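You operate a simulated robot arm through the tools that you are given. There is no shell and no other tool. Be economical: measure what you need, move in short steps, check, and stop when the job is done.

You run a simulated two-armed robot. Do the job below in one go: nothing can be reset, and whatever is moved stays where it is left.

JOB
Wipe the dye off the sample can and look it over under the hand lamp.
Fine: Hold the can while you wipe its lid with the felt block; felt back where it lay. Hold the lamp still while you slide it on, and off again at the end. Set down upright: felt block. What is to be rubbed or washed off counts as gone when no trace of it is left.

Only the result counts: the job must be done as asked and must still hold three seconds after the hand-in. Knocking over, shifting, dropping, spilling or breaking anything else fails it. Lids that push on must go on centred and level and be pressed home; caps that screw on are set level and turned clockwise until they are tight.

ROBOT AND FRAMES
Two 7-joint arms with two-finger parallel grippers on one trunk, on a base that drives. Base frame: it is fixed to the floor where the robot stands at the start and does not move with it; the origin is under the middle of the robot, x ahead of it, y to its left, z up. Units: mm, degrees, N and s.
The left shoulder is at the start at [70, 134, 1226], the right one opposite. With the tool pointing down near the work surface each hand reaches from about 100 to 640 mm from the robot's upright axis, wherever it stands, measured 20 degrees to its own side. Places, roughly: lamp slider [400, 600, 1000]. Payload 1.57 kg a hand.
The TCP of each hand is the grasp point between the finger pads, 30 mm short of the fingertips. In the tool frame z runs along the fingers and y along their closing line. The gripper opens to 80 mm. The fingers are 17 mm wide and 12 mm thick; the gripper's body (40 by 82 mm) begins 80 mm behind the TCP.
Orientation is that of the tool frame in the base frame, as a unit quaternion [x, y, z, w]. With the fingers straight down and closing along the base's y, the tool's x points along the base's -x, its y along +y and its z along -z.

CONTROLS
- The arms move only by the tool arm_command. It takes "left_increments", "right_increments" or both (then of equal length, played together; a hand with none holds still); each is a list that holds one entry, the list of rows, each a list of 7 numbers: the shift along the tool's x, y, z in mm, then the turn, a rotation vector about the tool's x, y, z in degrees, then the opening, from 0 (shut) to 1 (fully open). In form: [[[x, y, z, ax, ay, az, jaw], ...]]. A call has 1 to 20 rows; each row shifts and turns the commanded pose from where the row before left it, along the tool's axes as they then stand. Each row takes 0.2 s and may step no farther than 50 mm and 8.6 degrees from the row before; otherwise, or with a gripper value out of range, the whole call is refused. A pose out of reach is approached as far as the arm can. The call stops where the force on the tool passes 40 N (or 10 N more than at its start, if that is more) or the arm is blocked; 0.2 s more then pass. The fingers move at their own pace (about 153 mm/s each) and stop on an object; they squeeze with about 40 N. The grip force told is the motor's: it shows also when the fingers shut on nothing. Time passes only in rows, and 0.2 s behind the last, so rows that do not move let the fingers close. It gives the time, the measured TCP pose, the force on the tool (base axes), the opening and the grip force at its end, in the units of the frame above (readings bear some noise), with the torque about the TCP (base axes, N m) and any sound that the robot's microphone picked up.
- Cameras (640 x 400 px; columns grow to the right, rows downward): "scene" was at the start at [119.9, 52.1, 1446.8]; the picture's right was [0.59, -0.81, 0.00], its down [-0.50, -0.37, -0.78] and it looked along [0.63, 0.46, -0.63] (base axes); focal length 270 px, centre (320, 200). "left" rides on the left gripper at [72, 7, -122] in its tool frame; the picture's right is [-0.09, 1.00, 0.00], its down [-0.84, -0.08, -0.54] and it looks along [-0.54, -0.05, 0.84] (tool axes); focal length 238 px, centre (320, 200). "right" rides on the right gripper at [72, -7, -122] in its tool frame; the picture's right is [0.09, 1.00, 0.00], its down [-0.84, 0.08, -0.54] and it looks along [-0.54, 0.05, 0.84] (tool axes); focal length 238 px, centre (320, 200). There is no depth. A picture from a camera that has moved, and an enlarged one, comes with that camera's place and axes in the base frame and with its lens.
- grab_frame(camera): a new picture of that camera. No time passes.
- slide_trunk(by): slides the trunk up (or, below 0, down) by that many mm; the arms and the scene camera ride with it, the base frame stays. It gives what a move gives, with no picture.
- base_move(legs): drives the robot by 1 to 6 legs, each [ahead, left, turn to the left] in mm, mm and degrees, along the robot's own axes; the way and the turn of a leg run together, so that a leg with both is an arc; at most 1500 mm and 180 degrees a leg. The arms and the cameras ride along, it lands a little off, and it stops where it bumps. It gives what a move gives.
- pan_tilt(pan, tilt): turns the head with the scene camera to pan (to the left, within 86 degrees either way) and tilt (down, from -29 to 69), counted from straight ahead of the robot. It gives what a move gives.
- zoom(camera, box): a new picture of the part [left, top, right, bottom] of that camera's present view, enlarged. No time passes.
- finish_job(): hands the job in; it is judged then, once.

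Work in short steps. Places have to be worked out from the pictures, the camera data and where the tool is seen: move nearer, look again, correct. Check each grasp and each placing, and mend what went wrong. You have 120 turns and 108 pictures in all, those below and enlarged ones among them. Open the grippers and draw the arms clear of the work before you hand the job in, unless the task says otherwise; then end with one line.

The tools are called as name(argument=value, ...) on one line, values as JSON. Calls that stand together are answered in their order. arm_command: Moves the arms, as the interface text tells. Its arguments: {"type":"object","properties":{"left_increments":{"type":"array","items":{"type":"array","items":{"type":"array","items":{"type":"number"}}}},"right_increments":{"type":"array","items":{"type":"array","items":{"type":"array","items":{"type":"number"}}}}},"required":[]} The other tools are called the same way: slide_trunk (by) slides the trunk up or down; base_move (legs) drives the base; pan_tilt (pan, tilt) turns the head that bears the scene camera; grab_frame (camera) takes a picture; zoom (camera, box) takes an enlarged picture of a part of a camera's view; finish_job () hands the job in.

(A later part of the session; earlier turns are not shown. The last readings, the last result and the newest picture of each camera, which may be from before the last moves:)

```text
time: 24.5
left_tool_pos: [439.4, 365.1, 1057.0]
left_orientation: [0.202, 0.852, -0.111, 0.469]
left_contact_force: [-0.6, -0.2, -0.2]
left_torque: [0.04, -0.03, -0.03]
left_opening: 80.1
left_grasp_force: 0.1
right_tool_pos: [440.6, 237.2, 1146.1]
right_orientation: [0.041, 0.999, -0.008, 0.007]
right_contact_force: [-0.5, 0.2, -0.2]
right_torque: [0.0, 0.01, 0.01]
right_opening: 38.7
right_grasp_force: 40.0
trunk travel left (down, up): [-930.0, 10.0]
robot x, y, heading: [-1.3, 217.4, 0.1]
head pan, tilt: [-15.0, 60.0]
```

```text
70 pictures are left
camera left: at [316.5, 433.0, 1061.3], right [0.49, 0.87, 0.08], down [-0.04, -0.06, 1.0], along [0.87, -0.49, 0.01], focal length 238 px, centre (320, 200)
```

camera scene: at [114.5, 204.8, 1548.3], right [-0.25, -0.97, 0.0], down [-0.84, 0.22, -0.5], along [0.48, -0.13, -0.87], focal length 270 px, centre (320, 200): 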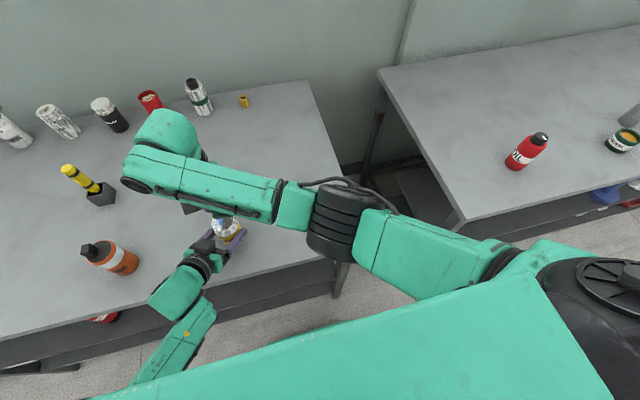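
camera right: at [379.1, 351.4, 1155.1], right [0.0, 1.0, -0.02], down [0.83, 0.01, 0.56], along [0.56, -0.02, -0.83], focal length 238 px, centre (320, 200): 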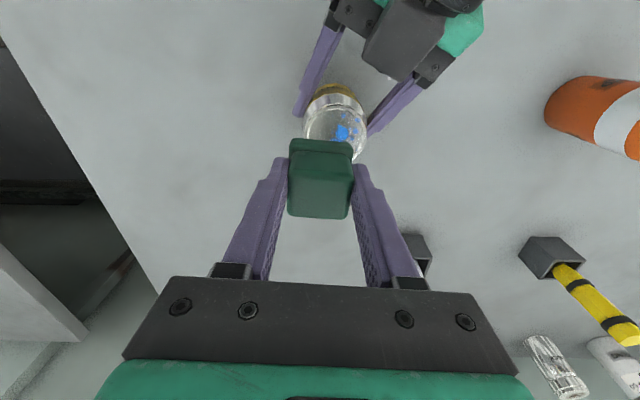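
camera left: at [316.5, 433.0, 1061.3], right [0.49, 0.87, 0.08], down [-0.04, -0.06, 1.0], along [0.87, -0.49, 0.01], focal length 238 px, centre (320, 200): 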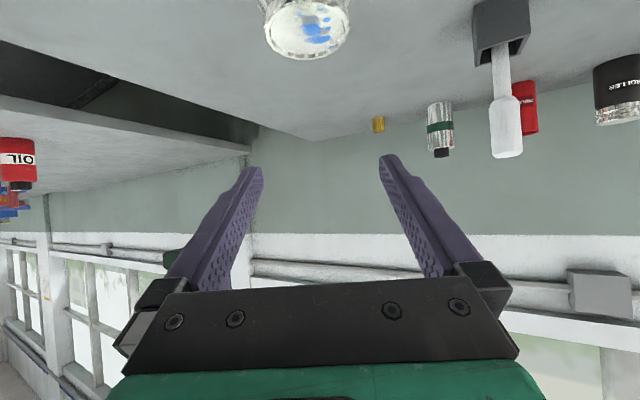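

The can still stands. I'll drive 110 mm to the left now.

base_move(legs=[[0, 110, 0]])

pan_tilt(pan=0, tilt=55)

grab_frame(camera="scene")

```text
time: 25.7
left_tool_pos: [439.7, 467.8, 1057.6]
left_orientation: [0.204, 0.852, -0.111, 0.469]
left_contact_force: [0.6, 0.0, -0.5]
left_torque: [0.0, 0.02, -0.01]
left_opening: 80.0
left_grasp_force: 0.1
right_tool_pos: [438.5, 339.3, 1145.9]
right_orientation: [0.042, 0.999, -0.006, 0.007]
right_contact_force: [-0.2, 0.2, -0.8]
right_torque: [0.03, -0.03, 0.0]
right_opening: 38.6
right_grasp_force: 39.7
trunk travel left (down, up): [-930.0, 10.0]
robot x, y, heading: [-1.1, 328.1, 0.4]
head pan, tilt: [-15.0, 60.0]
```

```text
time: 26.4
left_tool_pos: [440.6, 472.8, 1056.1]
left_orientation: [0.203, 0.852, -0.113, 0.47]
left_contact_force: [0.0, -0.1, 0.5]
left_torque: [0.02, 0.01, -0.01]
left_opening: 80.2
left_grasp_force: 0.0
right_tool_pos: [438.8, 345.6, 1147.4]
right_orientation: [0.042, 0.999, -0.009, 0.007]
right_contact_force: [-0.7, 1.8, -0.6]
right_torque: [-0.04, 0.02, -0.03]
right_opening: 38.6
right_grasp_force: 39.7
trunk travel left (down, up): [-930.0, 10.0]
robot x, y, heading: [-1.7, 329.3, 0.0]
head pan, tilt: [0.0, 55.0]
```

```text
69 pictures are left
camera scene: at [122.4, 331.1, 1554.3], right [0.0, -1.0, 0.0], down [-0.82, 0.0, -0.57], along [0.57, 0.0, -0.82], focal length 270 px, centre (320, 200)
```

scene: 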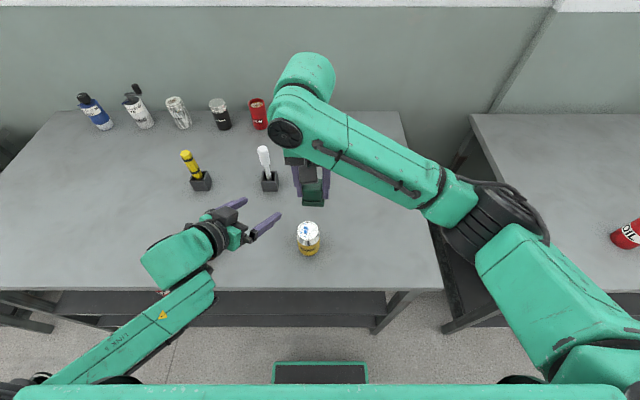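

Can and felt are well placed. I'll move the right hand aside (levelling it), then bring the left hand back above the can.

arm_command(right_increments=[[[0, -40, 0, -0.9, 0.8, -1, 0], [0, -40, 0, 0, 0, 0, 0], [0, -30, 0, 0, 0, 0, 0], [0, 0, 0, 0, 0, 0, 0], [0, 0, 0, 0, 0, 0, 0], [0, 0, 0, 0, 0, 0, 0], [0, 0, 0, 0, 0, 0, 0]]], left_increments=[[[0, 0, 0, 0, 0, 0, 1], [0, 0, 0, 0, 0, 0, 1], [-8.4, -32.7, 13.4, 0, 0, 0, 1], [-8.4, -32.7, 13.4, 0, 0, 0, 1], [-8.4, -32.7, 13.4, 0, 0, 0, 1], [0, 0, 0, 0, 0, 0, 1], [0, 0, 0, 0, 0, 0, 1]]])

grab_frame(camera="left")

```text
time: 28.0
left_tool_pos: [438.5, 362.7, 1057.8]
left_orientation: [0.203, 0.853, -0.112, 0.468]
left_contact_force: [0.1, -0.7, 0.4]
left_torque: [0.0, 0.01, 0.01]
left_opening: 80.1
left_grasp_force: 0.0
right_tool_pos: [433.0, 232.9, 1147.1]
right_orientation: [0.033, 0.999, -0.001, 0.0]
right_contact_force: [0.2, -0.4, 0.2]
right_torque: [-0.01, -0.02, 0.0]
right_opening: 38.4
right_grasp_force: 39.9
trunk travel left (down, up): [-930.0, 10.0]
robot x, y, heading: [-0.4, 328.8, 0.1]
head pan, tilt: [0.0, 55.0]
```

```text
68 pictures are left
camera left: at [314.1, 430.9, 1061.7], right [0.49, 0.87, 0.08], down [-0.05, -0.06, 1.0], along [0.87, -0.49, 0.01], focal length 238 px, centre (320, 200)
```

left: 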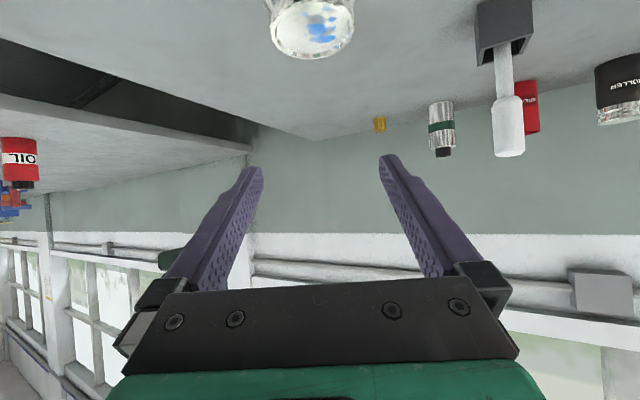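

The picture matches the earlier one except about 3 mm sideways. I'll correct, go down the same way and close.

arm_command(left_increments=[[[0, 2.8, 0, 0, 0, 0, 1], [31.5, 0, 19.8, 0, 0, 0, 1], [31.5, 0, 19.8, 0, 0, 0, 1], [31.5, 0, 19.8, 0, 0, 0, 1], [31.5, 0, 19.8, 0, 0, 0, 1], [0, 0, 0, 0, 0, 0, 1], [0, 0, 0, 0, 0, 0, 0.8], [0, 0, 0, 0, 0, 0, 0], [0, 0, 0, 0, 0, 0, 0], [0, 0, 0, 0, 0, 0, 0]]])

grab_frame(camera="left")

zoom(camera="scene", box=[220, 170, 380, 270])

```text
time: 30.2
left_tool_pos: [439.5, 365.7, 909.0]
left_orientation: [0.203, 0.852, -0.112, 0.47]
left_contact_force: [0.0, -0.6, -0.1]
left_torque: [-0.06, -0.02, -0.04]
left_opening: 58.8
left_grasp_force: 40.0
right_tool_pos: [432.7, 233.3, 1146.8]
right_orientation: [0.033, 0.999, -0.001, 0.0]
right_contact_force: [-0.4, -0.7, -0.5]
right_torque: [-0.01, 0.01, -0.01]
right_opening: 38.7
right_grasp_force: 40.2
trunk travel left (down, up): [-930.0, 10.0]
robot x, y, heading: [-3.5, 329.2, 0.2]
head pan, tilt: [0.0, 55.0]
```

```text
67 pictures are left
camera left: at [315.5, 433.7, 912.3], right [0.49, 0.87, 0.08], down [-0.04, -0.06, 1.0], along [0.87, -0.49, 0.01], focal length 238 px, centre (320, 200)
```

left: 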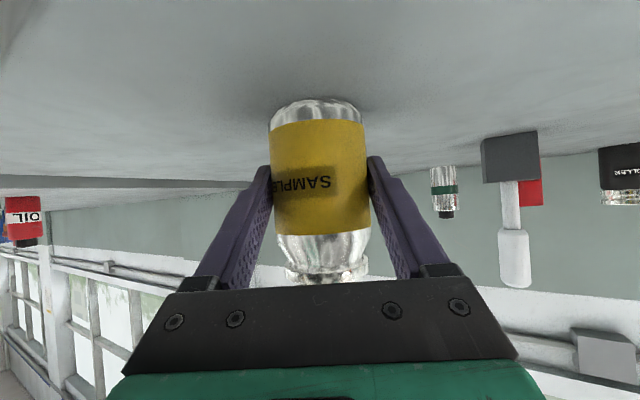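

```text
4.00 times, centred on (300, 220) of scene
camera zoom: at [122.5, 329.5, 1554.3], right [0.0, -1.0, 0.0], down [-0.82, 0.0, -0.57], along [0.57, 0.0, -0.82], focal length 1081 px, centre (400, 120)
```

zoom: 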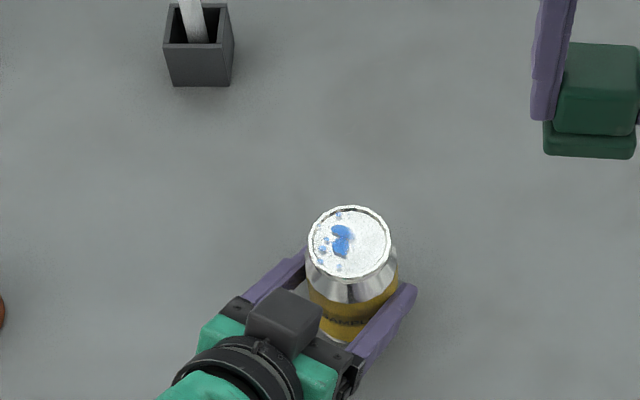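

Gripped again at the same place; lid centre is about (441.5, 361.6). I'll bring the felt over the lid and lower to about 20 mm above it.

arm_command(right_increments=[[[0, 43, 0, 0, 0, 0, 0], [0, 43, 0, 0, 0, 0, 0], [-0.5, 42.4, 0, 0, 0, 0, 0], [0, 0, 40, 0, 0, 0, 0], [0, 0, 40, 0, 0, 0, 0], [0, 0, 40, 0, 0, 0, 0], [0, 0, 0, 0, 0, 0, 0]]])

grab_frame(camera="right")

```text
time: 31.8
left_tool_pos: [438.0, 364.7, 907.5]
left_orientation: [0.202, 0.852, -0.112, 0.469]
left_contact_force: [-0.1, 0.1, -0.3]
left_torque: [0.02, 0.03, 0.01]
left_opening: 58.7
left_grasp_force: 39.9
right_tool_pos: [440.6, 360.6, 1026.3]
right_orientation: [0.032, 0.999, 0.0, 0.0]
right_contact_force: [0.5, -0.5, 0.1]
right_torque: [-0.02, 0.0, -0.02]
right_opening: 38.7
right_grasp_force: 39.8
trunk travel left (down, up): [-930.0, 10.0]
robot x, y, heading: [-2.1, 325.3, -0.0]
head pan, tilt: [0.0, 55.0]
```

```text
65 pictures are left
camera right: at [366.9, 359.0, 1147.7], right [-0.03, 1.0, 0.0], down [0.84, 0.02, 0.54], along [0.54, 0.02, -0.84], focal length 238 px, centre (320, 200)
```

right: 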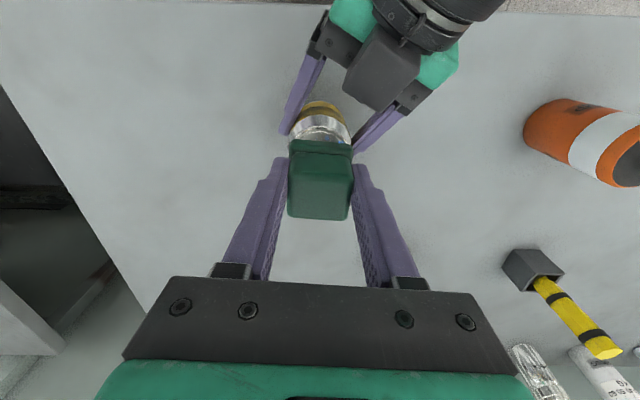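

Undeflected this time at (441, 361, 1026). Lowering on in small steps until the felt meets the lid.

arm_command(right_increments=[[[0, 0, 8, 0, 0, 0, 0], [0, 0, 5, 0, 0, 0, 0], [0, 0, 3, 0, 0, 0, 0], [0, 0, 3, 0, 0, 0, 0]]])

```text
time: 32.8
left_tool_pos: [439.7, 364.9, 908.2]
left_orientation: [0.203, 0.852, -0.112, 0.47]
left_contact_force: [4.8, 0.0, -4.8]
left_torque: [-0.19, 0.0, 0.06]
left_opening: 58.7
left_grasp_force: 39.4
right_tool_pos: [439.6, 361.7, 1009.3]
right_orientation: [0.033, 0.999, 0.0, 0.001]
right_contact_force: [-3.2, -0.4, 9.7]
right_torque: [-0.04, 0.14, -0.02]
right_opening: 38.6
right_grasp_force: 39.8
trunk travel left (down, up): [-930.0, 10.0]
robot x, y, heading: [-1.6, 328.2, 0.2]
head pan, tilt: [0.0, 55.0]
```

Felt presses with ~10 N. Now rub strokes across the lid in both directions, ±12 mm.

arm_command(right_increments=[[[6, 0, 0.5, 0, 0, 0, 0], [6, 0, 0, 0, 0, 0, 0], [-8, 0, 0, 0, 0, 0, 0], [-8, 0, 0, 0, 0, 0, 0], [-8, 0, 0, 0, 0, 0, 0], [8, 6, 0, 0, 0, 0, 0], [8, 6, 0, 0, 0, 0, 0], [8, 0, 0, 0, 0, 0, 0], [-8, 0, 0, 0, 0, 0, 0], [-8, 0, 0, 0, 0, 0, 0], [-8, 0, 0, 0, 0, 0, 0], [8, -8, 0, 0, 0, 0, 0], [8, -8, 0, 0, 0, 0, 0], [6, -6, 0, 0, 0, 0, 0], [-8, 0, 0, 0, 0, 0, 0], [-8, 0, 0, 0, 0, 0, 0], [-6, 0, 0, 0, 0, 0, 0], [6, 5, 0, 0, 0, 0, 0], [4, 5, 0, 0, 0, 0, 0]]])

```text
time: 36.8
left_tool_pos: [438.8, 365.0, 909.2]
left_orientation: [0.203, 0.852, -0.112, 0.47]
left_contact_force: [-1.6, 3.1, -8.0]
left_torque: [-0.08, -0.07, -0.06]
left_opening: 58.4
left_grasp_force: 39.7
right_tool_pos: [442.2, 361.3, 1007.0]
right_orientation: [0.033, 0.999, 0.0, 0.0]
right_contact_force: [2.9, -3.4, 10.7]
right_torque: [-0.07, -0.06, 0.02]
right_opening: 38.7
right_grasp_force: 40.3
trunk travel left (down, up): [-930.0, 10.0]
robot x, y, heading: [-2.6, 326.9, 0.2]
head pan, tilt: [0.0, 55.0]
```

Strokes done with steady ~10 N. I'll lift the felt, swing aside and look at the lid.

arm_command(right_increments=[[[0, 0, -30, 0, 0, 0, 0], [0, 0, -40, 0, 0, 0, 0], [0, -40, -10, 0, 0, 0, 0], [0, -40, 0, 0, 0, 0, 0], [0, -30, 0, 0, 0, 0, 0], [0, 0, 0, 0, 0, 0, 0]]])

zoom(camera="scene", box=[284, 210, 332, 240])

grab_frame(camera="right")

```text
time: 38.2
left_tool_pos: [439.2, 365.3, 908.9]
left_orientation: [0.203, 0.851, -0.113, 0.47]
left_contact_force: [0.3, -0.9, -0.2]
left_torque: [-0.01, 0.02, -0.03]
left_opening: 58.7
left_grasp_force: 39.8
right_tool_pos: [433.2, 250.5, 1089.2]
right_orientation: [0.033, 0.999, 0.0, 0.0]
right_contact_force: [0.9, -0.9, 0.2]
right_torque: [0.02, -0.02, -0.01]
right_opening: 38.4
right_grasp_force: 40.1
trunk travel left (down, up): [-930.0, 10.0]
robot x, y, heading: [-0.5, 327.6, 0.0]
head pan, tilt: [0.0, 55.0]
```

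```text
13.33 times, centred on (308, 225) of scene
camera zoom: at [122.5, 329.7, 1554.3], right [0.0, -1.0, 0.0], down [-0.82, 0.0, -0.57], along [0.57, 0.0, -0.82], focal length 3602 px, centre (480, -133)
```

zoom: 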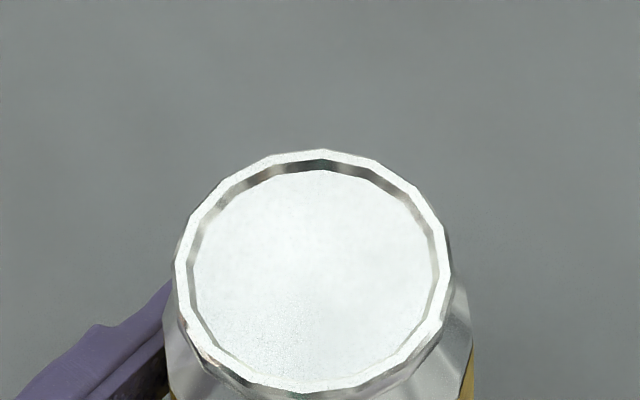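

```text
63 pictures are left
camera right: at [360.8, 248.3, 1211.0], right [-0.03, 1.0, 0.0], down [0.84, 0.02, 0.54], along [0.54, 0.01, -0.84], focal length 238 px, centre (320, 200)
```

right: 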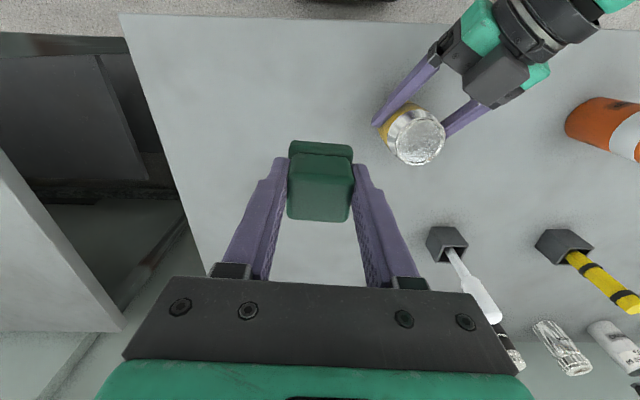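

The lid looks clean, but faint traces could show only under the lamp. I'll give a second, denser pass with a bit more reach while set up.

arm_command(right_increments=[[[0, 40, 0, 0, 0, 0, 0], [0, 40, 0, 0, 0, 0, 0], [0.2, 31, 20, 0, 0, 0, 0], [-8, 0, 40, 0, 0, 0, 0], [0, 0, 18, 0, 0, 0, 0], [0, 0, 4, 0, 0, 0, 0], [0, 0, 0, 0, 0, 0, 0]]])

```text
time: 39.8
left_tool_pos: [438.5, 365.7, 908.0]
left_orientation: [0.202, 0.852, -0.112, 0.469]
left_contact_force: [7.8, 0.2, -7.1]
left_torque: [-0.13, 0.09, 0.09]
left_opening: 58.7
left_grasp_force: 40.2
right_tool_pos: [449.1, 362.1, 1007.3]
right_orientation: [0.033, 0.999, 0.001, 0.002]
right_contact_force: [-2.9, 0.6, 18.4]
right_torque: [-0.09, 0.21, 0.03]
right_opening: 38.5
right_grasp_force: 39.7
trunk travel left (down, up): [-930.0, 10.0]
robot x, y, heading: [0.2, 329.3, -0.1]
head pan, tilt: [0.0, 55.0]
```

arm_command(right_increments=[[[-6, 0, 0, 0, 0, 0, 0], [8, 0, 0, 0, 0, 0, 0], [8, 0, 0, 0, 0, 0, 0], [8, 0, 0, 0, 0, 0, 0], [4, 7, 0, 0, 0, 0, 0], [-8, 6, 0, 0, 0, 0, 0], [-8, 0, 0, 0, 0, 0, 0], [-8, 0, 0, 0, 0, 0, 0], [-3, -3, 0, 0, 0, 0, 0], [8, -3, 0, 0, 0, 0, 0], [8, -3, 0, 0, 0, 0, 0], [8, -4, 0, 0, 0, 0, 0], [0, -8, 0, 0, 0, 0, 0], [-8, -5, 0, 0, 0, 0, 0], [-8, 0, 0, 0, 0, 0, 0], [-6, 0, 0, 0, 0, 0, 0], [6, 5, 0, 0, 0, 0, 0], [4, 7, 0, 0, 0, 0, 0], [0, 0, -30, 0, 0, 0, 0], [0, 0, -40, 0, 0, 0, 0]]])

zoom(camera="left", box=[220, 60, 420, 290])

```text
time: 41.1
left_tool_pos: [439.1, 365.7, 908.3]
left_orientation: [0.202, 0.852, -0.113, 0.47]
left_contact_force: [-0.9, 0.2, 3.2]
left_torque: [-0.11, 0.27, 0.09]
left_opening: 58.8
left_grasp_force: 40.7
right_tool_pos: [430.0, 368.3, 1007.8]
right_orientation: [0.033, 0.999, -0.002, 0.001]
right_contact_force: [-1.6, -1.6, 9.5]
right_torque: [-0.05, 0.07, 0.02]
right_opening: 38.5
right_grasp_force: 39.9
trunk travel left (down, up): [-930.0, 10.0]
robot x, y, heading: [-4.1, 327.8, -0.1]
head pan, tilt: [0.0, 55.0]
stopped in row 6 (right hand): the force on the tool passed its limit at 46 N (the readings are from after the stop); the commanded pose is now the measured one
```

```text
1.74 times, centred on (320, 175) of left
camera zoom: at [313.8, 433.7, 912.7], right [0.49, 0.87, 0.08], down [-0.04, -0.06, 1.0], along [0.87, -0.49, 0.01], focal length 414 px, centre (320, 244)
```

zoom: 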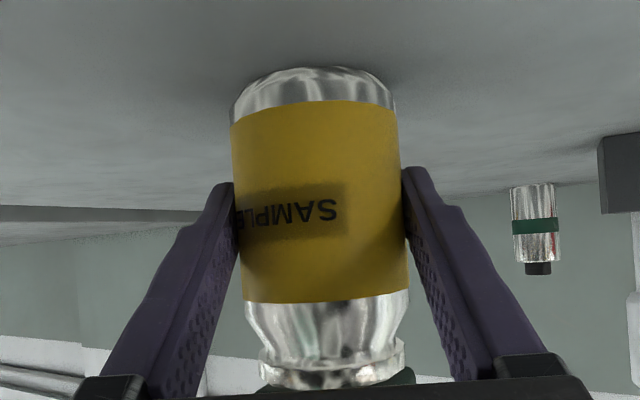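

The felt's edge snagged the rim at the far offset; pressure is now back at ~10 N. I'll continue gently within smaller offsets.

arm_command(right_increments=[[[-6, 0, 0, 0, 0, 0, 0], [-6, 0, 0, 0, 0, 0, 0], [-5, 0, 0, 0, 0, 0, 0], [5, -3, 0, 0, 0, 0, 0], [6, -3, 0, 0, 0, 0, 0], [5, -4, 0, 0, 0, 0, 0], [-5, -4, 0, 0, 0, 0, 0], [-6, 0, 0, 0, 0, 0, 0], [-5, 0, 0, 0, 0, 0, 0], [5, 4, 0, 0, 0, 0, 0], [5, 4, 0, 0, 0, 0, 0], [0, 0, -30, 0, 0, 0, 0], [0, 0, -40, 0, 0, 0, 0], [0, -40, -10, 0, 0, 0, 0], [0, -40, 0, 0, 0, 0, 0], [0, -30, 0, 0, 0, 0, 0], [0, 0, 0, 0, 0, 0, 0]]])

zoom(camera="scene", box=[260, 195, 356, 255])

zoom(camera="right", box=[360, 80, 456, 170])

```text
time: 44.7
left_tool_pos: [438.3, 367.6, 907.0]
left_orientation: [0.201, 0.852, -0.112, 0.469]
left_contact_force: [-0.5, 3.0, 11.7]
left_torque: [0.32, 0.04, -0.01]
left_opening: 58.4
left_grasp_force: 40.4
right_tool_pos: [427.0, 254.1, 1087.7]
right_orientation: [0.033, 0.999, -0.004, 0.001]
right_contact_force: [-0.5, 0.8, 0.0]
right_torque: [-0.03, 0.0, -0.03]
right_opening: 38.6
right_grasp_force: 40.9
trunk travel left (down, up): [-930.0, 10.0]
robot x, y, heading: [0.7, 331.8, 0.1]
head pan, tilt: [0.0, 55.0]
```

```text
6.67 times, centred on (308, 225) of scene
camera zoom: at [120.6, 330.5, 1554.5], right [0.0, -1.0, 0.0], down [-0.82, 0.0, -0.57], along [0.57, 0.0, -0.82], focal length 1801 px, centre (400, 33)
```

zoom: 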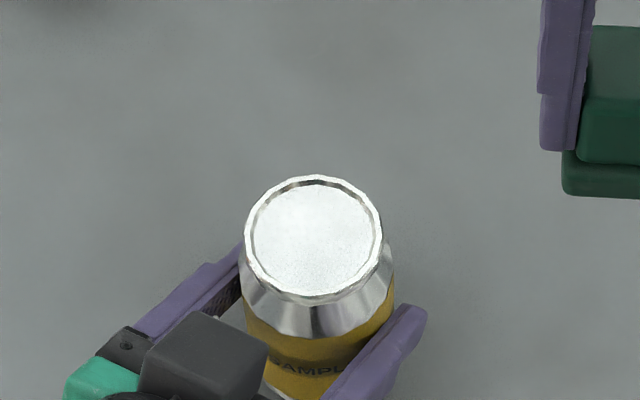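

```text
4.44 times, centred on (408, 125) of right
camera zoom: at [354.7, 252.3, 1210.2], right [-0.03, 1.0, -0.01], down [0.84, 0.03, 0.54], along [0.54, 0.01, -0.84], focal length 1059 px, centre (-71, 533)
```

zoom: 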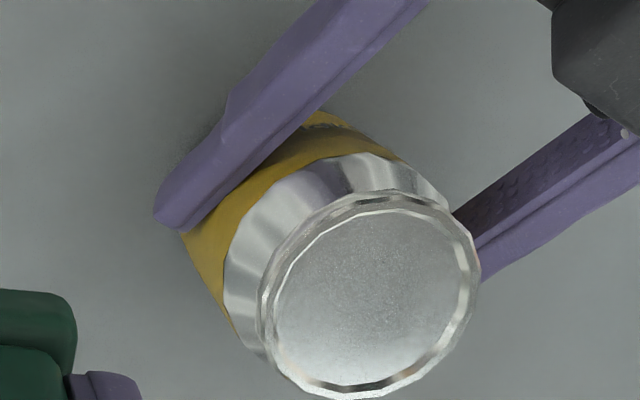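

No trace visible from either camera. I'll release the can with the left hand, raise it, and carry the felt back over its home (476, 137).

arm_command(left_increments=[[[0, 0, 0, 0, 0, 0, 0.8], [0, 0, 0, 0, 0, 0, 1], [0, 0, 0, 0, 0, 0, 1], [-31.8, 0, -19.9, 0, 0, 0, 1], [-31.8, 0, -19.9, 0, 0, 0, 1], [-31.8, 0, -19.9, 0, 0, 0, 1], [-31.8, 0, -19.9, 0, 0, 0, 1]]], right_increments=[[[-18.9, -37.8, 0, 0, 0, 0, 0], [-18.9, -37.8, 0, 0, 0, 0, 0], [-18.9, -37.8, 0, 0, 0, 0, 0], [0, 0, 40, 0, 0, 0, 0], [0, 0, 40, 0, 0, 0, 0], [0, 0, 40, 0, 0, 0, 0], [0, 0, 0, 0, 0, 0, 0]]])

grab_frame(camera="right")

grab_frame(camera="left")

```text
time: 46.3
left_tool_pos: [438.0, 366.8, 1058.9]
left_orientation: [0.201, 0.853, -0.111, 0.469]
left_contact_force: [-0.5, 0.2, -0.4]
left_torque: [0.0, 0.05, 0.01]
left_opening: 79.8
left_grasp_force: 0.1
right_tool_pos: [477.3, 133.9, 965.6]
right_orientation: [0.034, 0.999, -0.003, -0.001]
right_contact_force: [-0.7, -0.1, -0.4]
right_torque: [-0.01, 0.0, -0.01]
right_opening: 38.7
right_grasp_force: 40.1
trunk travel left (down, up): [-930.0, 10.0]
robot x, y, heading: [0.7, 326.3, 0.2]
head pan, tilt: [0.0, 55.0]
```

```text
59 pictures are left
camera right: at [404.0, 133.7, 1087.4], right [-0.03, 1.0, -0.01], down [0.84, 0.03, 0.54], along [0.54, 0.01, -0.84], focal length 238 px, centre (320, 200)
```

right: 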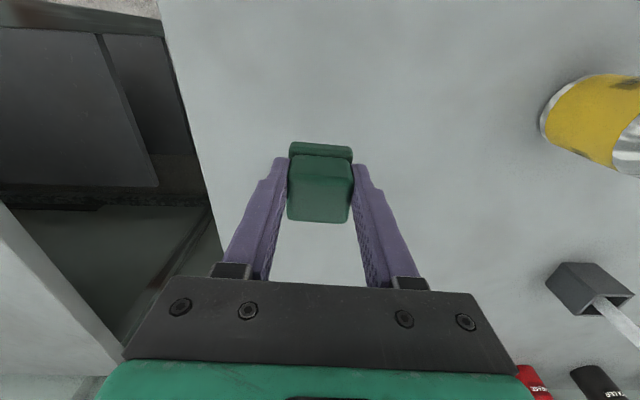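

```text
58 pictures are left
camera left: at [315.1, 435.1, 1062.8], right [0.49, 0.87, 0.08], down [-0.04, -0.06, 1.0], along [0.87, -0.49, 0.0], focal length 238 px, centre (320, 200)
```

left: 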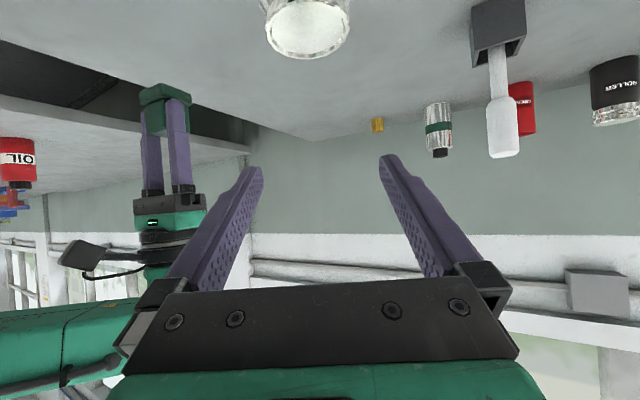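

The can stands free and clean, and the felt sits unchanged in the grip. Lowering it onto its home spot.

arm_command(right_increments=[[[1, 2.5, 25, 0, 0, 0, 0], [0, 0, 20, 0, 0, 0, 0], [0, 0, 5, 0, 0, 0, 0], [0, 0, 2, 0, 0, 0, 0], [0, 0, 0, 0, 0, 0, 0]]])

```text
time: 47.5
left_tool_pos: [439.2, 367.5, 1058.1]
left_orientation: [0.201, 0.853, -0.111, 0.469]
left_contact_force: [0.5, -0.3, 1.3]
left_torque: [-0.05, 0.0, 0.02]
left_opening: 80.0
left_grasp_force: 0.1
right_tool_pos: [477.0, 139.7, 915.0]
right_orientation: [0.032, 0.999, -0.003, 0.001]
right_contact_force: [-1.3, -0.7, 0.4]
right_torque: [-0.01, 0.0, -0.01]
right_opening: 38.9
right_grasp_force: 39.8
trunk travel left (down, up): [-930.0, 10.0]
robot x, y, heading: [0.1, 328.5, 0.3]
head pan, tilt: [0.0, 55.0]
```

arm_command(right_increments=[[[1, -2, 1.5, 0, 0, 0, 0], [0, 0, 1.5, 0, 0, 0, 0], [0, 0, 1, 0, 0, 0, 0], [0, 0, 0, 0, 0, 0, 0]]])

```text
time: 48.5
left_tool_pos: [438.7, 367.2, 1057.0]
left_orientation: [0.202, 0.853, -0.111, 0.468]
left_contact_force: [1.0, 0.0, -0.7]
left_torque: [0.0, -0.01, -0.01]
left_opening: 80.3
left_grasp_force: 0.0
right_tool_pos: [476.8, 136.5, 910.7]
right_orientation: [0.033, 0.999, -0.002, 0.0]
right_contact_force: [-0.6, -0.2, 0.1]
right_torque: [0.01, 0.04, 0.02]
right_opening: 38.7
right_grasp_force: 40.1
trunk travel left (down, up): [-930.0, 10.0]
robot x, y, heading: [-0.6, 329.8, 0.1]
head pan, tilt: [0.0, 55.0]
```

At 910.7, still no clear contact; stepping down 1 mm at a time.

arm_command(right_increments=[[[0, 0, 1, 0, 0, 0, 0], [0, 0, 1, 0, 0, 0, 0], [0, 0, 0, 0, 0, 0, 0]]])

zoom(camera="left", box=[100, 60, 240, 200])

```text
time: 49.3
left_tool_pos: [439.5, 367.5, 1057.9]
left_orientation: [0.201, 0.853, -0.111, 0.469]
left_contact_force: [0.6, 0.2, -1.0]
left_torque: [-0.01, 0.05, -0.01]
left_opening: 79.8
left_grasp_force: 0.0
right_tool_pos: [476.8, 136.2, 908.7]
right_orientation: [0.033, 0.999, -0.002, 0.0]
right_contact_force: [0.4, 1.3, -0.3]
right_torque: [0.0, 0.01, 0.03]
right_opening: 38.8
right_grasp_force: 39.8
trunk travel left (down, up): [-930.0, 10.0]
robot x, y, heading: [-4.1, 329.3, 0.3]
head pan, tilt: [0.0, 55.0]
```

```text
2.86 times, centred on (170, 130) of left
camera zoom: at [315.4, 434.9, 1062.4], right [0.49, 0.87, 0.08], down [-0.04, -0.06, 1.0], along [0.87, -0.49, 0.01], focal length 681 px, centre (749, 400)
```

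zoom: 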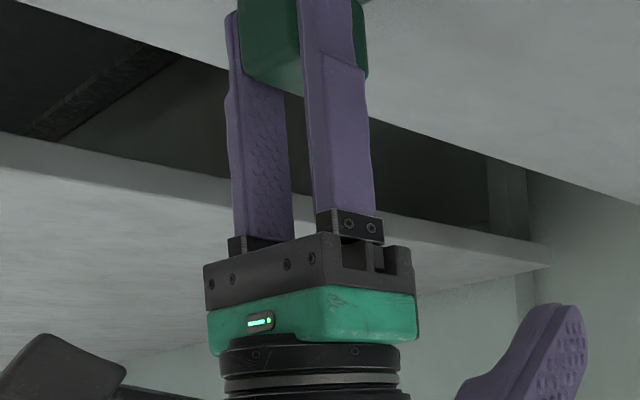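

Felt has been pushed up slightly in the grip, so the table comes a little lower. I'll keep going in 1 mm steps.

arm_command(right_increments=[[[0, 0, 1, 0, 0, 0, 0], [0, 0, 1, 0, 0, 0, 0], [0, 0, 0, 0, 0, 0, 0]]])

```text
time: 50.1
left_tool_pos: [437.3, 367.3, 1057.8]
left_orientation: [0.202, 0.853, -0.112, 0.468]
left_contact_force: [1.0, -1.0, -0.3]
left_torque: [0.0, 0.03, 0.01]
left_opening: 79.9
left_grasp_force: 0.1
right_tool_pos: [477.5, 136.3, 907.1]
right_orientation: [0.034, 0.999, -0.003, 0.002]
right_contact_force: [1.8, -1.5, 10.3]
right_torque: [0.1, -0.02, -0.02]
right_opening: 38.6
right_grasp_force: 39.8
trunk travel left (down, up): [-930.0, 10.0]
robot x, y, heading: [-0.6, 327.4, 0.1]
head pan, tilt: [0.0, 55.0]
```

Contact (10 N): the felt stands on the table at its old place. I'll ease up 1 mm, open, and rise straight up.

arm_command(right_increments=[[[0, 0, -0.8, 0, 0, 0, 0], [0, 0, 0, 0, 0, 0, 0.6], [0, 0, 0, 0, 0, 0, 1], [0, 0, 0, 0, 0, 0, 1], [0, 0, -20, 0, 0, 0, 1], [0, 0, -40, 0, 0, 0, 1], [0, 0, -40, 0, 0, 0, 1], [0, 0, -45, 0, 0, 0, 1]]])

zoom(camera="right", box=[280, 80, 360, 150])

grab_frame(camera="scene")

```text
time: 51.9
left_tool_pos: [438.9, 366.1, 1058.2]
left_orientation: [0.201, 0.853, -0.111, 0.468]
left_contact_force: [-0.4, -0.3, 0.4]
left_torque: [0.01, -0.03, 0.02]
left_opening: 80.1
left_grasp_force: 0.1
right_tool_pos: [477.5, 134.3, 1053.9]
right_orientation: [0.034, 0.999, -0.003, 0.0]
right_contact_force: [0.5, 0.3, 0.7]
right_torque: [0.01, 0.01, 0.01]
right_opening: 80.0
right_grasp_force: 0.0
trunk travel left (down, up): [-930.0, 10.0]
robot x, y, heading: [0.4, 330.3, 0.3]
head pan, tilt: [0.0, 55.0]
```

```text
5.71 times, centred on (320, 115) of right
camera zoom: at [404.7, 134.1, 1175.6], right [-0.03, 1.0, -0.01], down [0.84, 0.02, 0.54], along [0.54, 0.01, -0.84], focal length 1362 px, centre (320, 686)
```

zoom: 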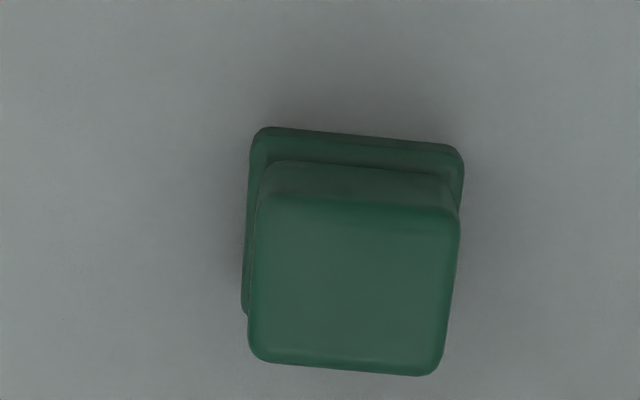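

```text
55 pictures are left
camera scene: at [122.2, 329.4, 1554.3], right [0.0, -1.0, 0.0], down [-0.82, 0.0, -0.57], along [0.57, 0.0, -0.82], focal length 270 px, centre (320, 200)
```

scene: 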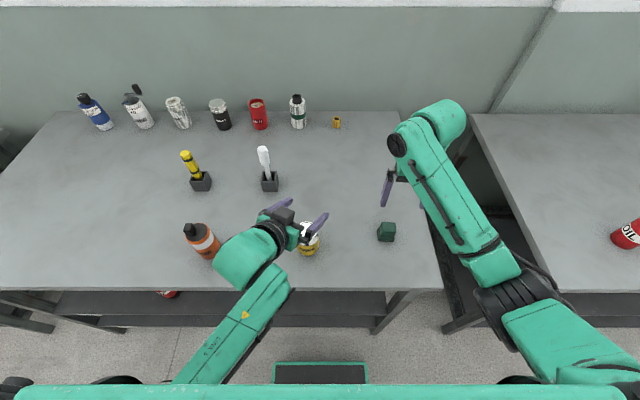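

The felt stands upright where it lay, to the eye. I'll measure it once more from the scene camera to be sure of its place, and look at the lamp.

zoom(camera="scene", box=[290, 190, 450, 290])

zoom(camera="scene", box=[160, 200, 256, 280])

```text
4.00 times, centred on (370, 240) of scene
camera zoom: at [122.2, 329.4, 1554.3], right [0.0, -1.0, 0.0], down [-0.82, 0.0, -0.57], along [0.57, 0.0, -0.82], focal length 1081 px, centre (120, 40)
```

zoom: 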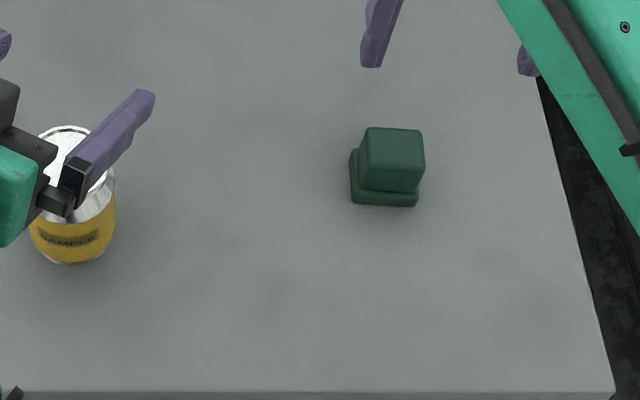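

```text
5.00 times, centred on (208, 240) of scene
camera zoom: at [122.2, 329.4, 1554.3], right [0.0, -1.0, 0.0], down [-0.82, 0.0, -0.57], along [0.57, 0.0, -0.82], focal length 1351 px, centre (880, 0)
```

zoom: 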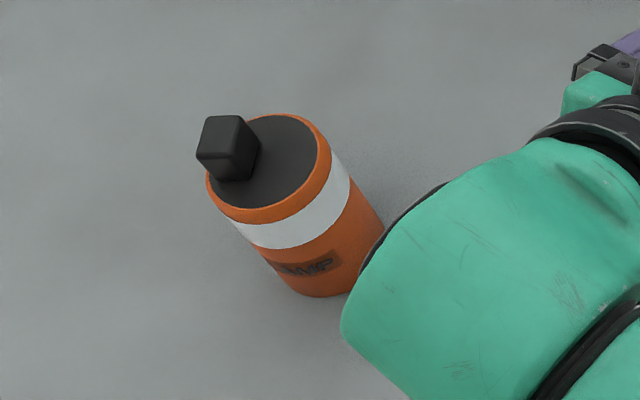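

Felt is back. Lamp's top centre is near (440, 638), with the slider on its +y side (≈(447, 653), top z≈972). I'll drive 270 mm left so that both hands reach the lamp as they did the can.

base_move(legs=[[0, 270, 0]])

grab_frame(camera="left")

grab_frame(camera="scene")

grab_frame(camera="right")

```text
time: 53.8
left_tool_pos: [439.4, 632.5, 1058.1]
left_orientation: [0.202, 0.854, -0.111, 0.467]
left_contact_force: [-0.7, 0.0, 0.7]
left_torque: [-0.01, -0.01, 0.01]
left_opening: 80.0
left_grasp_force: 0.1
right_tool_pos: [477.2, 400.2, 1052.3]
right_orientation: [0.034, 0.999, -0.002, 0.0]
right_contact_force: [0.2, 1.1, 1.2]
right_torque: [0.01, 0.04, 0.0]
right_opening: 79.9
right_grasp_force: 0.0
trunk travel left (down, up): [-930.0, 10.0]
robot x, y, heading: [-2.7, 595.2, 0.1]
head pan, tilt: [0.0, 55.0]
```

```text
52 pictures are left
camera left: at [315.1, 700.7, 1062.6], right [0.49, 0.87, 0.08], down [-0.04, -0.07, 1.0], along [0.87, -0.49, 0.0], focal length 238 px, centre (320, 200)
```

left: 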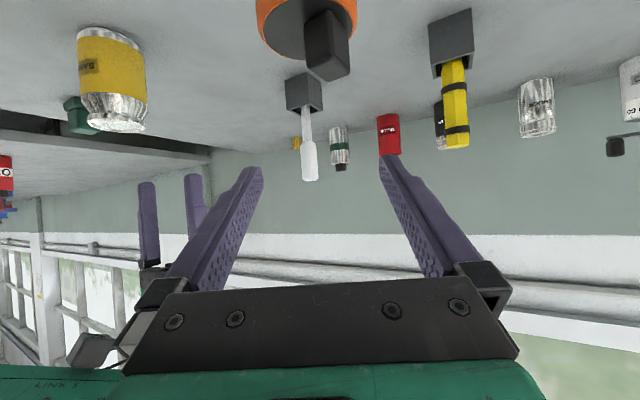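

```text
51 pictures are left
camera scene: at [122.1, 594.5, 1554.3], right [0.0, -1.0, 0.0], down [-0.82, 0.0, -0.57], along [0.57, 0.0, -0.82], focal length 270 px, centre (320, 200)
```

scene: 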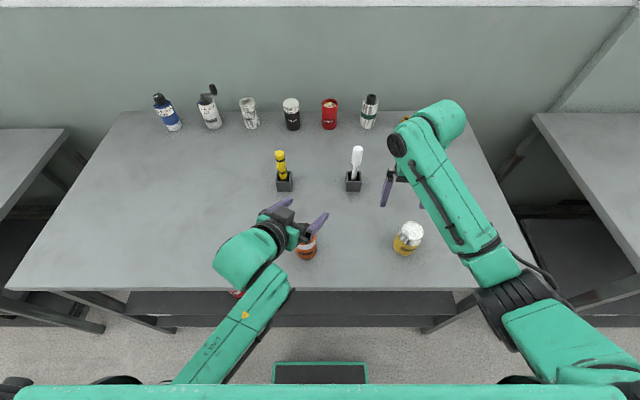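

```text
50 pictures are left
camera right: at [404.4, 399.6, 1174.7], right [-0.02, 1.0, 0.0], down [0.84, 0.02, 0.54], along [0.54, 0.01, -0.84], focal length 238 px, centre (320, 200)
```

right: 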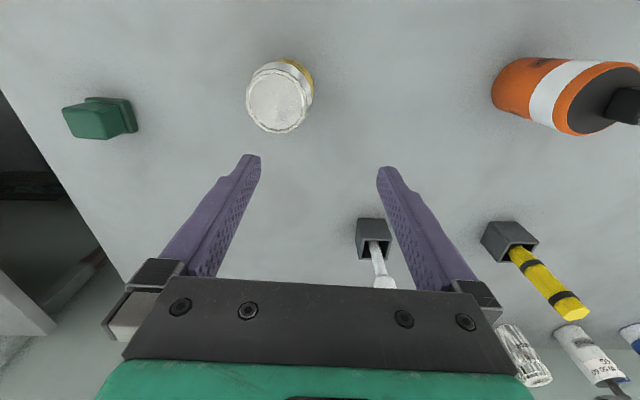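

The lamp lies ~7 mm to the right of the left hand's mid-line. I'll shift, lower to just above the slider and check.

arm_command(left_increments=[[[0, -7, 0, 0, 0, 0, 1], [21, 0, 13.2, 0, 0, 0, 1], [21, 0, 13.2, 0, 0, 0, 1], [0, 0, 0, 0, 0, 0, 1]]])

grab_frame(camera="left")

zoom(camera="scene", box=[240, 180, 368, 270])

```text
time: 54.8
left_tool_pos: [434.6, 628.2, 1008.7]
left_orientation: [0.202, 0.853, -0.112, 0.469]
left_contact_force: [0.0, 0.5, -0.1]
left_torque: [-0.01, 0.03, -0.03]
left_opening: 79.8
left_grasp_force: 0.0
right_tool_pos: [478.0, 402.5, 1053.6]
right_orientation: [0.034, 0.999, -0.003, 0.0]
right_contact_force: [-0.1, 0.1, 1.0]
right_torque: [0.03, 0.03, 0.02]
right_opening: 79.8
right_grasp_force: 0.1
trunk travel left (down, up): [-930.0, 10.0]
robot x, y, heading: [-4.7, 598.0, -0.3]
head pan, tilt: [0.0, 55.0]
```

```text
49 pictures are left
camera left: at [311.2, 694.9, 1012.2], right [0.49, 0.87, 0.08], down [-0.04, -0.06, 1.0], along [0.87, -0.49, 0.01], focal length 238 px, centre (320, 200)
```

left: 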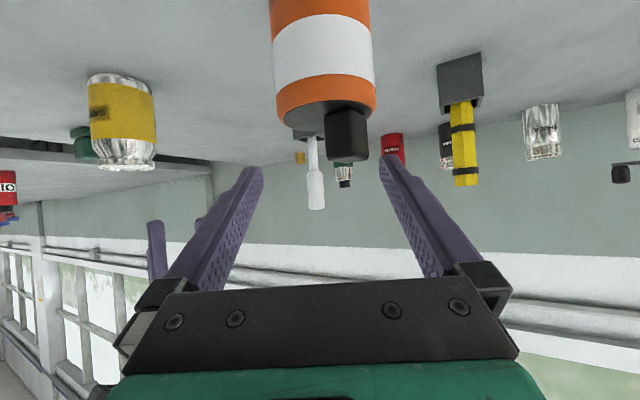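

```text
4.44 times, centred on (304, 225) of scene
camera zoom: at [121.9, 596.8, 1554.3], right [0.0, -1.0, 0.0], down [-0.82, 0.0, -0.57], along [0.57, 0.0, -0.82], focal length 1201 px, centre (391, 89)
```

zoom: 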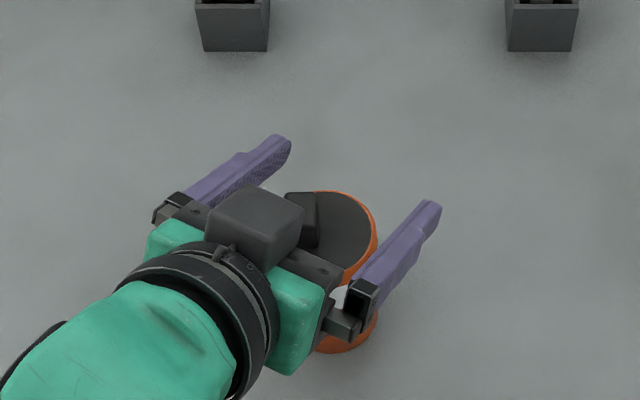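

Following the lamp's axis in the picture to the grasp height, it is ~8 mm to the left-hand (+) side, so I shift back and go down part way.

arm_command(left_increments=[[[0, 8, 0, 0, 0, 0, 1], [21, 0, 13.2, 0, 0, 0, 1], [0, 0, 0, 0, 0, 0, 1]]])

grab_frame(camera="left")

```text
time: 55.6
left_tool_pos: [437.9, 633.5, 981.6]
left_orientation: [0.201, 0.853, -0.112, 0.468]
left_contact_force: [-0.3, -0.8, -0.1]
left_torque: [-0.02, -0.03, 0.03]
left_opening: 80.1
left_grasp_force: 0.1
right_tool_pos: [478.3, 401.7, 1054.3]
right_orientation: [0.033, 0.999, -0.002, -0.001]
right_contact_force: [0.3, -0.9, 0.2]
right_torque: [0.0, 0.04, -0.05]
right_opening: 80.1
right_grasp_force: 0.2
trunk travel left (down, up): [-930.0, 10.0]
robot x, y, heading: [0.4, 596.1, 0.2]
head pan, tilt: [0.0, 55.0]
```

```text
47 pictures are left
camera left: at [313.8, 702.2, 987.3], right [0.49, 0.87, 0.08], down [-0.04, -0.06, 1.0], along [0.87, -0.49, 0.01], focal length 238 px, centre (320, 200)
```

left: 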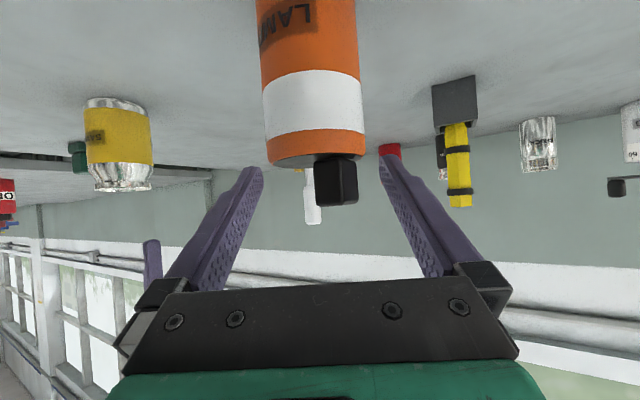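

Now aligned. Going down to z≈907 and closing on the lamp body.

arm_command(left_increments=[[[21, 0, 13.2, 0, 0, 0, 1], [21, 0, 13.2, 0, 0, 0, 1], [21, 0, 13.2, 0, 0, 0, 1], [0, 0, 0, 0, 0, 0, 1], [0, 0, 0, 0, 0, 0, 0.85], [0, 0, 0, 0, 0, 0, 0.7], [0, 0, 0, 0, 0, 0, 0], [0, 0, 0, 0, 0, 0, 0], [0, 0, 0, 0, 0, 0, 0]]])

grab_frame(camera="left")

zoom(camera="scene", box=[240, 180, 368, 270])

```text
time: 57.6
left_tool_pos: [439.5, 634.0, 908.6]
left_orientation: [0.201, 0.853, -0.111, 0.468]
left_contact_force: [-0.4, -0.7, -0.3]
left_torque: [-0.04, -0.05, -0.01]
left_opening: 56.6
left_grasp_force: 39.9
right_tool_pos: [477.3, 402.0, 1052.4]
right_orientation: [0.034, 0.999, -0.003, -0.001]
right_contact_force: [0.0, -0.2, 0.7]
right_torque: [0.0, -0.02, -0.02]
right_opening: 80.2
right_grasp_force: 0.1
trunk travel left (down, up): [-930.0, 10.0]
robot x, y, heading: [-0.9, 599.2, -0.1]
head pan, tilt: [0.0, 55.0]
```

```text
46 pictures are left
camera left: at [315.4, 702.6, 913.9], right [0.49, 0.87, 0.08], down [-0.04, -0.06, 1.0], along [0.87, -0.49, 0.01], focal length 238 px, centre (320, 200)
```

left: 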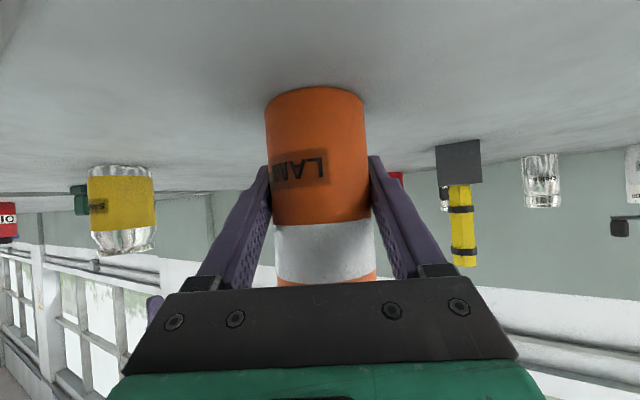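

```text
4.44 times, centred on (304, 225) of scene
camera zoom: at [122.0, 596.9, 1554.3], right [0.0, -1.0, 0.0], down [-0.82, 0.0, -0.57], along [0.57, 0.0, -0.82], focal length 1201 px, centre (391, 89)
```

zoom: 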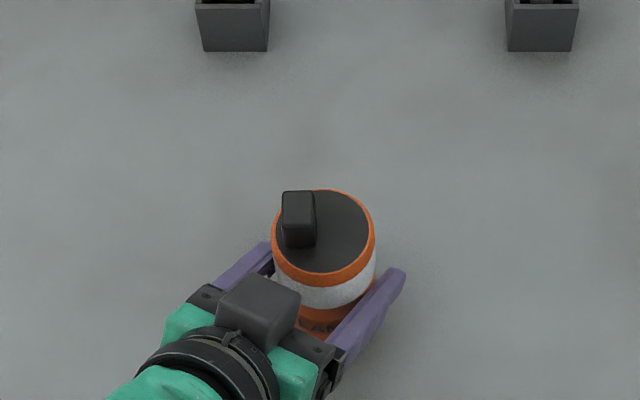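

The lamp is held (56.6 mm). I'll bring the right hand, jaws squared to the base axes, above the slider at about (443, 648), fingertips still well clear.

arm_command(right_increments=[[[0, 0, -20, 0, 0, -3.9, 1], [5.7, 41, 0, 0, 0, 0, 1], [5.7, 41, 0, 0, 0, 0, 1], [5.7, 41, 0, 0, 0, 0, 1], [5.7, 41, 0, 0, 0, 0, 1], [5.7, 41, 0, 0, 0, 0, 0.8], [5.7, 41, 0, 0, 0, 0, 0.7], [0, 0, 0, 0, 0, 0, 0.6], [0, 0, 0, 0, 0, 0, 0.6]]])

grab_frame(camera="right")

```text
time: 59.6
left_tool_pos: [439.2, 633.6, 908.3]
left_orientation: [0.202, 0.853, -0.113, 0.468]
left_contact_force: [0.0, -0.3, 0.1]
left_torque: [-0.04, 0.0, -0.02]
left_opening: 56.7
left_grasp_force: 40.0
right_tool_pos: [442.5, 645.7, 1072.2]
right_orientation: [0.0, 1.0, -0.003, 0.0]
right_contact_force: [0.0, -0.8, -0.4]
right_torque: [0.03, -0.02, 0.04]
right_opening: 48.0
right_grasp_force: 0.0
trunk travel left (down, up): [-930.0, 10.0]
robot x, y, heading: [-3.2, 593.4, 0.3]
head pan, tilt: [0.0, 55.0]
```

```text
44 pictures are left
camera right: at [370.4, 640.7, 1193.7], right [-0.09, 1.0, -0.01], down [0.84, 0.08, 0.54], along [0.54, 0.05, -0.84], focal length 238 px, centre (320, 200)
```

right: 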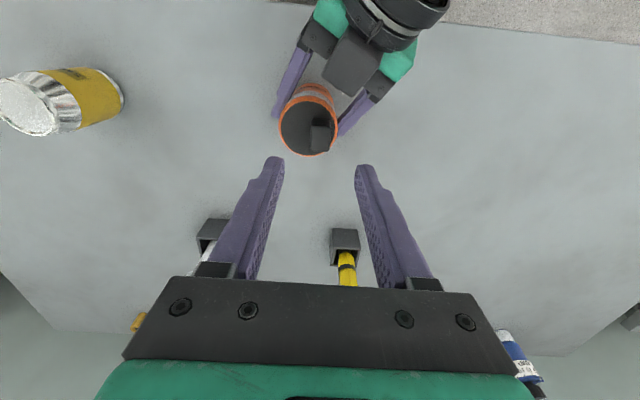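

zoom(camera="right", box=[270, 75, 350, 165])

```text
4.44 times, centred on (310, 120) of right
camera zoom: at [370.4, 640.7, 1193.7], right [-0.09, 1.0, -0.01], down [0.84, 0.08, 0.54], along [0.54, 0.05, -0.84], focal length 1059 px, centre (364, 556)
```

zoom: 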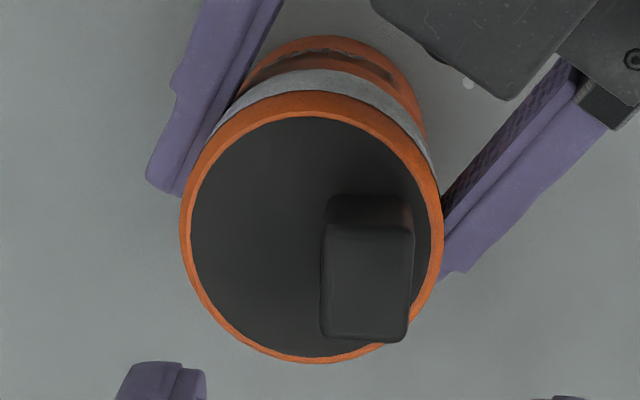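

Slider top is at about (439.5, 647.5, 985) on a lamp top at z≈963. I'll shift and come down so the fingertips end about 5 mm above the lamp's top.

arm_command(right_increments=[[[3, 2, 30, 0, 0, 0, 0.6], [0, 0, 30, 0, 0, 0, 0.6], [0, 0, 8, 0, 0, 0, 0.6], [0, 0, 0, 0, 0, 0, 0.6]]])

grab_frame(camera="right")

zoom(camera="left", box=[220, 200, 420, 325])

```text
time: 60.6
left_tool_pos: [440.8, 635.2, 909.8]
left_orientation: [0.201, 0.853, -0.112, 0.469]
left_contact_force: [-0.7, -0.6, 0.0]
left_torque: [0.04, -0.03, -0.01]
left_opening: 57.0
left_grasp_force: 39.7
right_tool_pos: [439.9, 649.4, 1003.2]
right_orientation: [0.0, 1.0, -0.003, 0.0]
right_contact_force: [0.8, -0.6, 0.4]
right_torque: [0.02, 0.01, 0.01]
right_opening: 48.5
right_grasp_force: 0.0
trunk travel left (down, up): [-930.0, 10.0]
robot x, y, heading: [-1.6, 595.9, 0.0]
head pan, tilt: [0.0, 55.0]
```

```text
42 pictures are left
camera right: at [366.9, 643.6, 1125.3], right [-0.09, 1.0, -0.01], down [0.84, 0.08, 0.54], along [0.54, 0.05, -0.84], focal length 238 px, centre (320, 200)
```

right: 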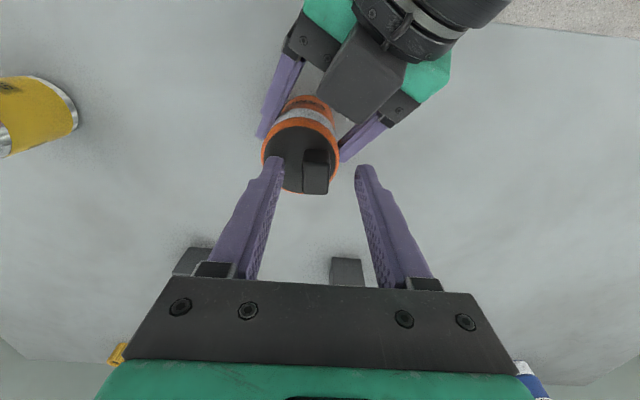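

```text
3.20 times, centred on (320, 262) of left
camera zoom: at [315.4, 702.8, 913.9], right [0.49, 0.87, 0.08], down [-0.04, -0.06, 1.0], along [0.87, -0.49, 0.01], focal length 763 px, centre (320, 0)
```

zoom: 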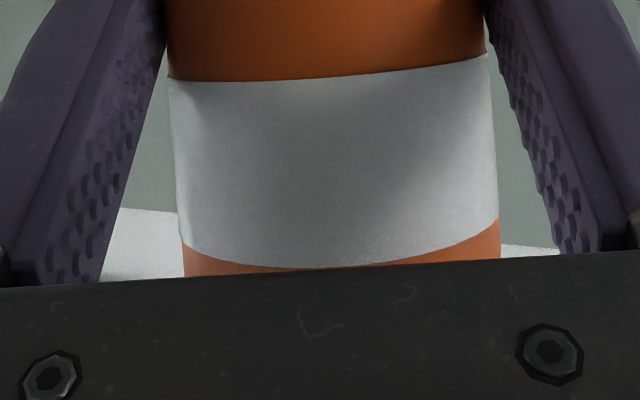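

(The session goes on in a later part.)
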